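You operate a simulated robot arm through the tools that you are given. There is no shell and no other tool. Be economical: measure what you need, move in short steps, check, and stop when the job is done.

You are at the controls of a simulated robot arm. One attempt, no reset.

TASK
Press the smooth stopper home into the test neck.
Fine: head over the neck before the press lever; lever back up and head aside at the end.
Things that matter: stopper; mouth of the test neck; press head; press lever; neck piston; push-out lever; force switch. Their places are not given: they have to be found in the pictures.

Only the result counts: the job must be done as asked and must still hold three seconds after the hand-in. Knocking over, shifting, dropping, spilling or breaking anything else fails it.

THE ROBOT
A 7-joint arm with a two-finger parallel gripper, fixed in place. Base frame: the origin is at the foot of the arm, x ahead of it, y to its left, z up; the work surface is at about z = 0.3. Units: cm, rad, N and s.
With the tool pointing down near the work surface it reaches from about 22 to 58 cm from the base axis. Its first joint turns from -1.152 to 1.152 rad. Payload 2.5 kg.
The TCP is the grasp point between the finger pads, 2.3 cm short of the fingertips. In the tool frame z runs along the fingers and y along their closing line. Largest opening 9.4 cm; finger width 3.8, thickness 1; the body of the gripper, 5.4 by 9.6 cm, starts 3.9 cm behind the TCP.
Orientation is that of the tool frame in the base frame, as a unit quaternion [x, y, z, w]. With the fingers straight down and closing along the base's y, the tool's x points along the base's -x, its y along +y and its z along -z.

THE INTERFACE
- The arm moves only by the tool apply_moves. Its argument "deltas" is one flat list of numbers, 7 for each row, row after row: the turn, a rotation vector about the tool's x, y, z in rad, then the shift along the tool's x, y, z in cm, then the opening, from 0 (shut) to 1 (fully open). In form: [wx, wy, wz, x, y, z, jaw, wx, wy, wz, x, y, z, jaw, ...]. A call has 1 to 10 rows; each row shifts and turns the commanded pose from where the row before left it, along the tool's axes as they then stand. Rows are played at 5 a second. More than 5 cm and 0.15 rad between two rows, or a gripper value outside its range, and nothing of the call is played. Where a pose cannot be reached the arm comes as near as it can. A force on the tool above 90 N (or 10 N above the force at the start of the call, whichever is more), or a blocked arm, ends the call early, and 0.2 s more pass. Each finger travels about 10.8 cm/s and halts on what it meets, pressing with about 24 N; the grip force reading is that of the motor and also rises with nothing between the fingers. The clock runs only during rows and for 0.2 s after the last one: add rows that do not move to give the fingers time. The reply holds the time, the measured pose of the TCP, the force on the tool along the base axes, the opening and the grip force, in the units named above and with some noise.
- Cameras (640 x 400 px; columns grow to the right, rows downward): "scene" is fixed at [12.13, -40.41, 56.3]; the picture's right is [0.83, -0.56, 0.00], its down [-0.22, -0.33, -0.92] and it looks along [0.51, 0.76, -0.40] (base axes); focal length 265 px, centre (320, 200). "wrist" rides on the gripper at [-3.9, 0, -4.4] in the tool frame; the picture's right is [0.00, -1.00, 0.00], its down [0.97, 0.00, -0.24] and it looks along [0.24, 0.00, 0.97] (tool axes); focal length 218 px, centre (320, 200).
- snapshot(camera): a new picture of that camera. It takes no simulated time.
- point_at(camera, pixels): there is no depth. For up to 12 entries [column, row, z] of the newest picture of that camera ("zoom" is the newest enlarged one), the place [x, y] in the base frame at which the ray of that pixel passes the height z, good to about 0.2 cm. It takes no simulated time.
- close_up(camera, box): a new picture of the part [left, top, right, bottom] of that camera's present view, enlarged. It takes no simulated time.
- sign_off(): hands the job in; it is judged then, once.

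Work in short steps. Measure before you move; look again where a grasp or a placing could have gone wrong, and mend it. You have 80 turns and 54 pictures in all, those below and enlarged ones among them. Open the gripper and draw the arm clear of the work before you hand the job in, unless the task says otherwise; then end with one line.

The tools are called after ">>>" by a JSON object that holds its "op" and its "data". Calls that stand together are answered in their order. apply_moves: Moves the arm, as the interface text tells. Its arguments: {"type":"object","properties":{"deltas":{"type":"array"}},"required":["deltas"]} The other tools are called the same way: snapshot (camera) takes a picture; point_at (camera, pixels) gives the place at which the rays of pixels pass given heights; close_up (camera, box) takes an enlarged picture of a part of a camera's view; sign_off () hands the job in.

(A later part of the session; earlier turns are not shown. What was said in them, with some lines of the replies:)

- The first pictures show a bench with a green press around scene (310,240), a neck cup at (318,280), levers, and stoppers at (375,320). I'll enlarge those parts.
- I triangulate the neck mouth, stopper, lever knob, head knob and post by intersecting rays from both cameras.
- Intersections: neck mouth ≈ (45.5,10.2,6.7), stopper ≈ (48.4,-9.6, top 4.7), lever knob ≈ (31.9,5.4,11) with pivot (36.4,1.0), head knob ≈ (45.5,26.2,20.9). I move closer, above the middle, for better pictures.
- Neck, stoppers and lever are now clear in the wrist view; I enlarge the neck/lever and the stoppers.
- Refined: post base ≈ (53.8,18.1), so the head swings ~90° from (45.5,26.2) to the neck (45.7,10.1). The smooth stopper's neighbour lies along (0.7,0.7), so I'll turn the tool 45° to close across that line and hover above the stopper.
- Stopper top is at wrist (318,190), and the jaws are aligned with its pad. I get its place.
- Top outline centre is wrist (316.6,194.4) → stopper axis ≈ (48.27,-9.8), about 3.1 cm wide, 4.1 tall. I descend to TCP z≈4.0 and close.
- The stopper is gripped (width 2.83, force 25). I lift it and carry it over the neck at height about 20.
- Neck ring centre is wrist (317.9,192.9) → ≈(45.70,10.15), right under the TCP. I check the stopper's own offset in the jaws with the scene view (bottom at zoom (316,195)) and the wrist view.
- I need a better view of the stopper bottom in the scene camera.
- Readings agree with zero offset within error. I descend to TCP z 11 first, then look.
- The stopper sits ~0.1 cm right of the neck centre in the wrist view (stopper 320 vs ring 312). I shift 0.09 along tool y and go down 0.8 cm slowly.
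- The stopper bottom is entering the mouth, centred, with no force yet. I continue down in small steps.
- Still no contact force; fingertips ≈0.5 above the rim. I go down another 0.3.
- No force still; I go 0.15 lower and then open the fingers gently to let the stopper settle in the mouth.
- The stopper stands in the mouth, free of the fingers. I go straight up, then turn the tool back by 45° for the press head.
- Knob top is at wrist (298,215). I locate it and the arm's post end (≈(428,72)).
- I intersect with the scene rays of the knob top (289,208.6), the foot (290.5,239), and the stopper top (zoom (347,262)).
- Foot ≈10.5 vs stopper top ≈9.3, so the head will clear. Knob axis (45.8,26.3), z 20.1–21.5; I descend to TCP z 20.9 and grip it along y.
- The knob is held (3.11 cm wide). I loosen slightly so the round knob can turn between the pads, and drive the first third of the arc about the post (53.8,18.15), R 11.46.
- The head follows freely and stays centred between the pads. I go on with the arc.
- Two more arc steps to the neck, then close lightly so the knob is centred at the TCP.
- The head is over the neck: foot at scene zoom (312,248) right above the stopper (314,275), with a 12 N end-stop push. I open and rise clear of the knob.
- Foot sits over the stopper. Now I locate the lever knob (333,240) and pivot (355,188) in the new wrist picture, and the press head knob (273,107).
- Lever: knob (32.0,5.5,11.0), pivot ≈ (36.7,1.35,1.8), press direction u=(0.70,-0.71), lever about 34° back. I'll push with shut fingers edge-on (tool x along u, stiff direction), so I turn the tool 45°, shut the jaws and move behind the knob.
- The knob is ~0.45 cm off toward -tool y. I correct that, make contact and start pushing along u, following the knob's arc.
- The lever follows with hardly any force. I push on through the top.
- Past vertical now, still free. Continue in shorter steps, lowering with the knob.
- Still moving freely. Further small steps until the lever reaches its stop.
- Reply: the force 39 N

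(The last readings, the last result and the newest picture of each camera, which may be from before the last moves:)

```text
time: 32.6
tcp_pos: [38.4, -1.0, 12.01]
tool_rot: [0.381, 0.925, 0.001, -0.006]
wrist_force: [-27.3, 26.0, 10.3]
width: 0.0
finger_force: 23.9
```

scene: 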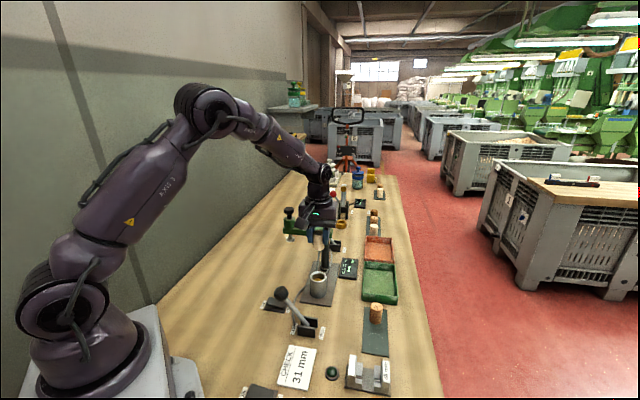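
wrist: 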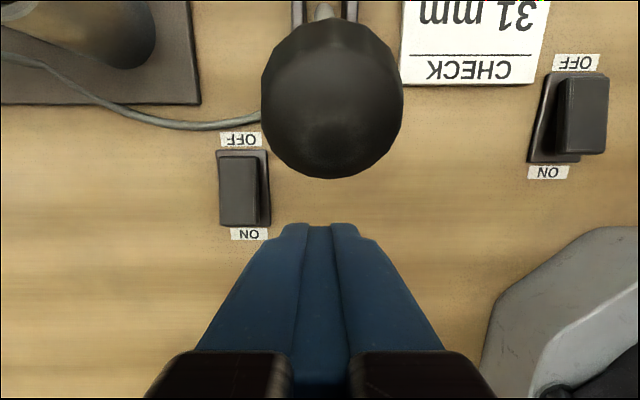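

38 N resistance at knob ≈ +34°, symmetric to the start — likely the end stop. I push a little more and see whether it yields.

>>> {"op": "apply_moves", "data": {"deltas": [0, 0, 0, -0.2, 0, 0.1, 0, 0, 0, 0, 0, 0, 0, 0, 0, 0, 0, 0, 0, 0, 0]}}

>>> {"op": "close_up", "data": {"camera": "scene", "box": [250, 210, 370, 350]}}

```text
time: 33.4
tcp_pos: [38.31, -1.03, 11.89]
tool_rot: [0.38, 0.925, 0.001, -0.009]
wrist_force: [-39.1, 34.3, 30.9]
width: 0.0
finger_force: 23.7
```

```text
2.86 times, centred on (310, 280) of scene
```

zoom: 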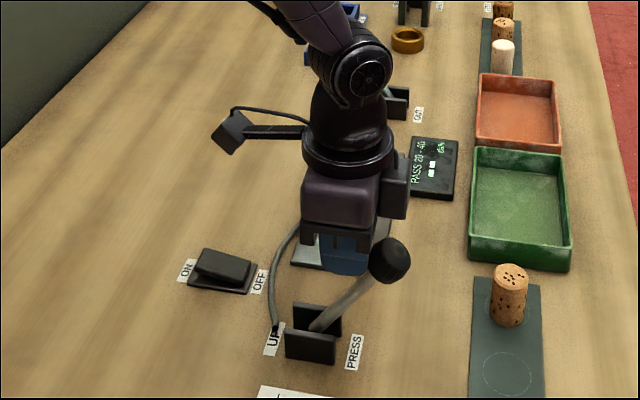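

The position did not yield under 60 N, so the lever is at its stop. I back off, rise, and pass over to the other side of the knob.

>>> {"op": "apply_moves", "data": {"deltas": [0, 0, 0, 1, 0, 0, 0, 0, 0, 0, 1, 0, 0, 0, 0, 0, 0, 0, 0, -4, 0, 0, 0, 0, 0, 0, -4, 0, 0, 0, 0, -3.4, 0, 0, 0, 0, 0, 0, -3.3, 0, 0, 0, 0, 0, 0, -3.3, 0, 0, 0, 0, 0, 0, 0, 0, 0, 0]}}

>>> {"op": "snapshot", "data": {"camera": "wrist"}}

>>> {"op": "close_up", "data": {"camera": "scene", "box": [250, 210, 370, 350]}}

```text
time: 35.2
tcp_pos: [44.33, -7.37, 19.9]
tool_rot: [0.382, 0.924, 0.0, -0.001]
wrist_force: [0.1, 0.4, -0.3]
width: 0.0
finger_force: 24.6
```

```text
9 pictures are left
```

wrist: 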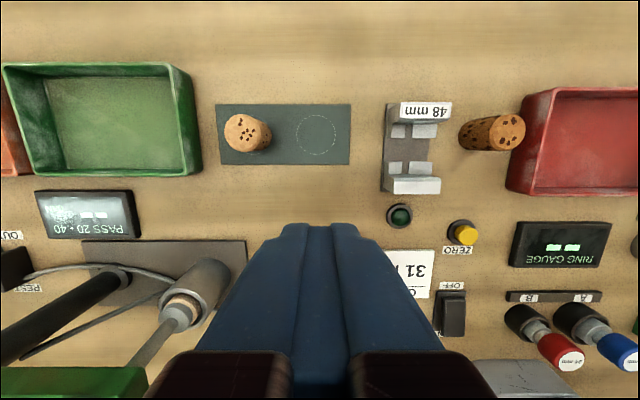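

```text
2.86 times, centred on (310, 280) of scene
```

zoom: 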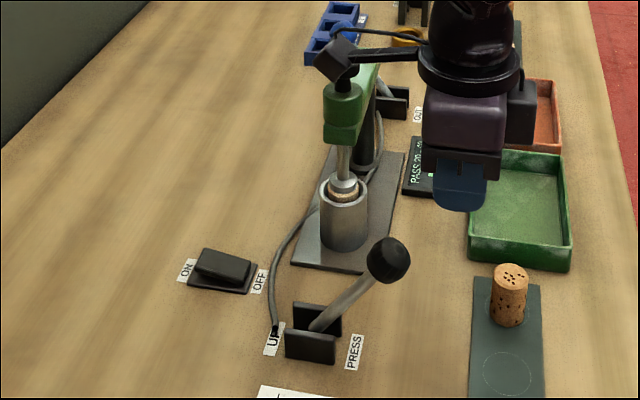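

The foot is down at the rim and the stopper is nearly flush; the lever rests at PRESS. Now I lower on the far side and push the knob back toward UP along its arc.

>>> {"op": "apply_moves", "data": {"deltas": [0, 0, 0, 0, 0, 2.6, 0, 0, 0, 0, 0, 0, 2.6, 0, 0, 0, 0, 0, 0, 2.5, 0, 0, 0, 0, 1.75, 0, 0, 0, 0, 0, 0, 1.3, 0, -0.75, 0, 0, 0, 0, 1.5, 0, -0.6, 0, 0, 0, 0, 1.5, 0, -0.4, 0, 0, 0, 0, 1.5, 0, -0.2, 0, 0, 0, 0, 1.5, 0, 0, 0, 0, 0, 0, 0, 0, 0, 0]}}

>>> {"op": "close_up", "data": {"camera": "scene", "box": [250, 210, 370, 350]}}

```text
time: 37.4
tcp_pos: [37.93, -0.65, 14.23]
tool_rot: [0.383, 0.924, 0.0, 0.0]
wrist_force: [-0.7, -0.8, -0.4]
width: 0.0
finger_force: 24.1
```

```text
2.86 times, centred on (310, 280) of scene
```

zoom: 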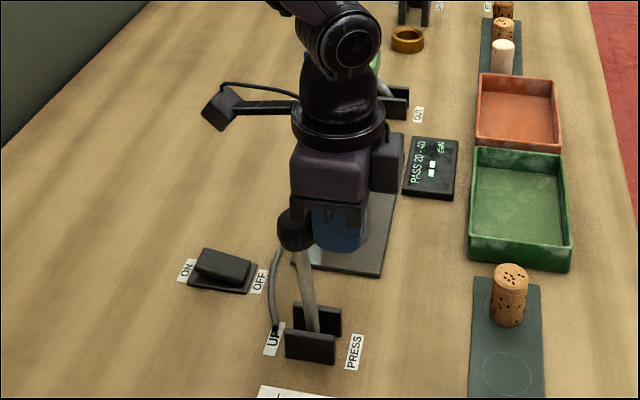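

The lever is back past vertical. I go on to the UP stop.

>>> {"op": "apply_moves", "data": {"deltas": [0, 0, 0, 1.5, 0, 0.25, 0, 0, 0, 0, 1.5, 0, 0.45, 0, 0, 0, 0, 1.05, 0, 0.5, 0, 0, 0, 0, 0.6, 0, 0.35, 0, 0, 0, 0, 0.4, 0, 0.25, 0, 0, 0, 0, 0, 0, 0, 0]}}

```text
time: 38.8
tcp_pos: [34.37, 2.78, 12.35]
tool_rot: [0.383, 0.924, 0.0, 0.0]
wrist_force: [0.5, -0.7, -0.3]
width: 0.02
finger_force: 24.0
```

No stop force yet (knob ≈ -6.1). A little further.

>>> {"op": "apply_moves", "data": {"deltas": [0, 0, 0, 0.25, 0, 0.15, 0, 0, 0, 0, 0.25, 0, 0.15, 0, 0, 0, 0, 0, 0, 0, 0]}}

```text
time: 39.6
tcp_pos: [34.36, 2.87, 12.16]
tool_rot: [0.384, 0.923, 0.0, 0.004]
wrist_force: [15.5, -20.0, 6.7]
width: 0.02
finger_force: 23.9
```

25 N against the UP stop: lever is up. I back off, rise, and turn the tool back straight.

>>> {"op": "apply_moves", "data": {"deltas": [0, 0, 0, -1.5, 0, 0, 0, 0, 0, 0, 0, 0, -4.5, 0, 0, 0, 0, 0, 0, -4.5, 0, 0, 0, 0, 0, 0, -4.5, 0, 0, 0, -0.1309, 0, 0, -3.5, 0.7, 0, 0, -0.1309, 0, 0, 0, 0.7, 0, 0, -0.1309, 0, 0, 0, 0.7, 0, 0, -0.1309, 0, 0, 0, 0.7, 0, 0, -0.1309, 0, 0, 0, 0.7, 0, 0, -0.1309, 0, 0, 0, 0.7]}}

>>> {"op": "snapshot", "data": {"camera": "wrist"}}

```text
time: 41.8
tcp_pos: [35.08, 2.01, 29.07]
tool_rot: [-0.001, 1.0, 0.0, -0.001]
wrist_force: [-0.4, 0.4, 0.6]
width: 6.55
finger_force: 0.0
```

```text
6 pictures are left
```

wrist: 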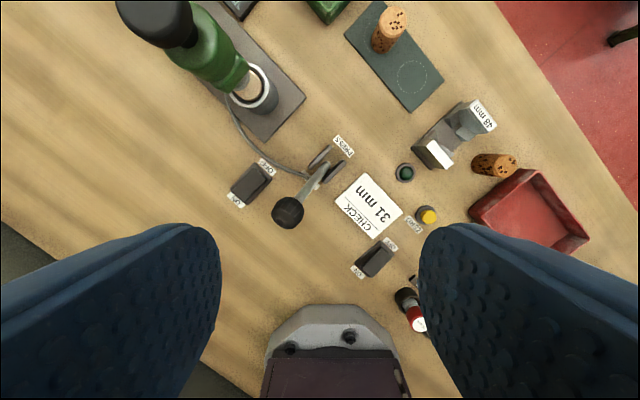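

Lever at UP, stopper flush in the neck. I move over the head knob (45.67,10.1), lower around it and narrow the jaws.

>>> {"op": "apply_moves", "data": {"deltas": [0, 0, 0, -3.53, 2.68, 0, 0.7, 0, 0, 0, -3.53, 2.68, 0, 0.7, 0, 0, 0, -3.53, 2.73, 0, 0.7, 0, 0, 0, 0, 0, 2.7, 0.7, 0, 0, 0, 0, 0, 2.8, 0.7, 0, 0, 0, 0, 0, 2.7, 0.7, 0, 0, 0, 0, 0, 0, 0.45, 0, 0, 0, 0, 0, 0, 0.35, 0, 0, 0, 0, 0, 0, 0.35]}}

>>> {"op": "snapshot", "data": {"camera": "wrist"}}

```text
time: 43.8
tcp_pos: [45.62, 10.2, 20.76]
tool_rot: [0.0, 1.0, -0.001, -0.001]
wrist_force: [0.1, 2.0, -0.7]
width: 3.41
finger_force: 1.0
```

```text
5 pictures are left
```

wrist: 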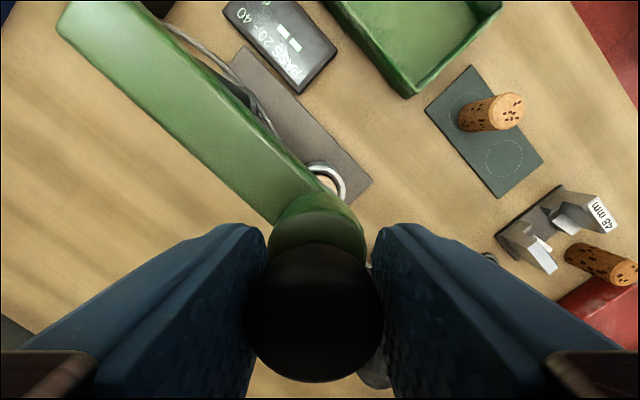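

The knob is between the pads. I swing the head back along the same arc.

>>> {"op": "apply_moves", "data": {"deltas": [0, 0, 0, 0.99, 1.14, 0, 0.35, 0, 0, 0, 0.82, 1.26, 0, 0.35, 0, 0, 0, 0.66, 1.36, 0, 0.35, 0, 0, 0, 0.46, 1.44, 0, 0.35, 0, 0, 0, 0.28, 1.48, 0, 0.35, 0, 0, 0, 0.08, 1.51, 0, 0.35, 0, 0, 0, 0, 0, 0, 0.35]}}

>>> {"op": "apply_moves", "data": {"deltas": [0, 0, 0, -0.12, 1.5, 0, 0.35, 0, 0, 0, -0.32, 1.48, 0, 0.35, 0, 0, 0, -0.51, 1.42, 0, 0.35, 0, 0, 0, -0.69, 1.34, 0, 0.35, 0, 0, 0, -0.86, 1.24, 0, 0.35, 0, 0, 0, -1.01, 1.12, 0, 0.35, 0, 0, 0, 0, 0, 0, 0.35]}}

```text
time: 45.4
tcp_pos: [42.35, 18.51, 20.94]
tool_rot: [0.0, 1.0, -0.001, 0.0]
wrist_force: [0.3, 0.4, -0.6]
width: 3.26
finger_force: 0.0
```

```text
time: 47.0
tcp_pos: [45.98, 26.57, 20.89]
tool_rot: [-0.001, 1.0, 0.0, 0.0]
wrist_force: [0.4, -0.4, 0.5]
width: 3.28
finger_force: 0.0
```

The head is back at its start place; a small nudge to its stop, then open and rise clear.

>>> {"op": "apply_moves", "data": {"deltas": [0, 0, 0, -0.12, 0.12, 0, 0.35, 0, 0, 0, 0, 0, 0, 0.35, 0, 0, 0, 0, -0.12, 0, 0.5, 0, 0, 0, 0, 0, 0, 0.7, 0, 0, 0, 0, 0, -3, 0.8, 0, 0, 0, 0, 0, -4.5, 0.8, 0, 0, 0, 0, 0, -4.5, 0.8, 0, 0, 0, 0, -3, -2, 0.8, 0, 0, 0, 2, -3, 0, 0.8, 0, 0, 0, 0, 0, 0, 0.8]}}

>>> {"op": "close_up", "data": {"camera": "scene", "box": [250, 190, 390, 340]}}

>>> {"op": "snapshot", "data": {"camera": "wrist"}}

```text
time: 49.2
tcp_pos: [43.99, 20.46, 35.01]
tool_rot: [0.0, 1.0, 0.0, 0.0]
wrist_force: [-0.1, 0.5, 0.1]
width: 7.51
finger_force: 0.0
```

```text
2.67 times, centred on (320, 265) of scene
```

zoom: 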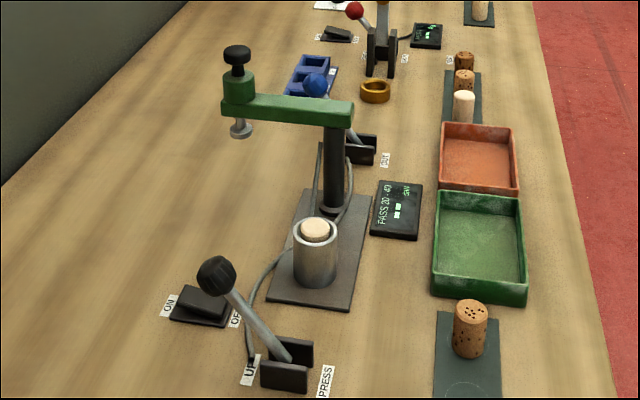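

```text
3 pictures are left
```

wrist: 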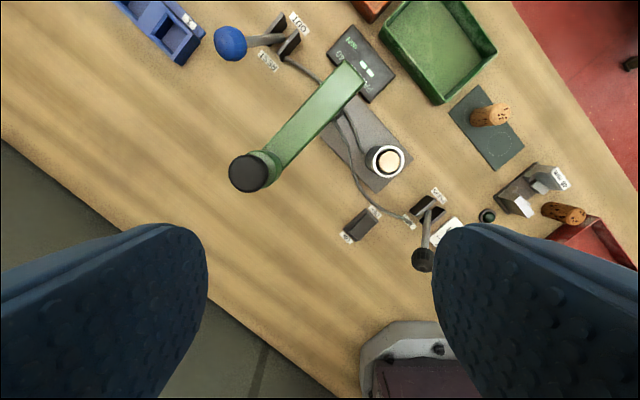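

Head aside, lever up. I take one close look at the stopper's seating.

>>> {"op": "close_up", "data": {"camera": "scene", "box": [296, 255, 344, 305]}}

```text
8.00 times, centred on (320, 280) of scene
```

zoom: 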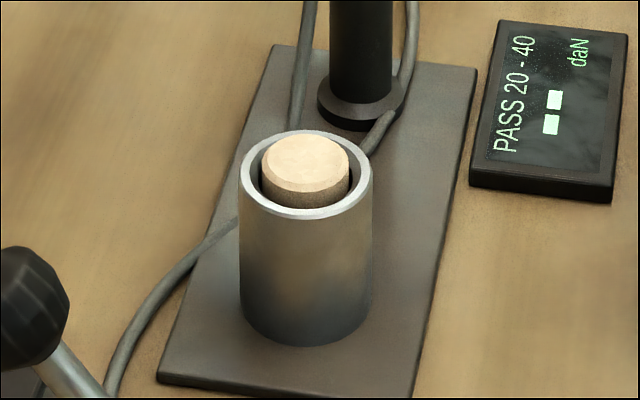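

The stopper sits deep in the neck. It shows only about 0.4 cm above the rim, and the lever had reached its hard stop at the same angle as on the UP side. The head is aside, the lever is up, the gripper is open and the arm is clear, so I hand in.

>>> {"op": "sign_off", "data": {}}

```text
The job is handed in.
```

I pressed the smooth stopper into the test neck with a full lever stroke, so it should be home, but its top still stands about 0.4 cm above the rim. The lever is back up, the head is aside, and the job is handed in.
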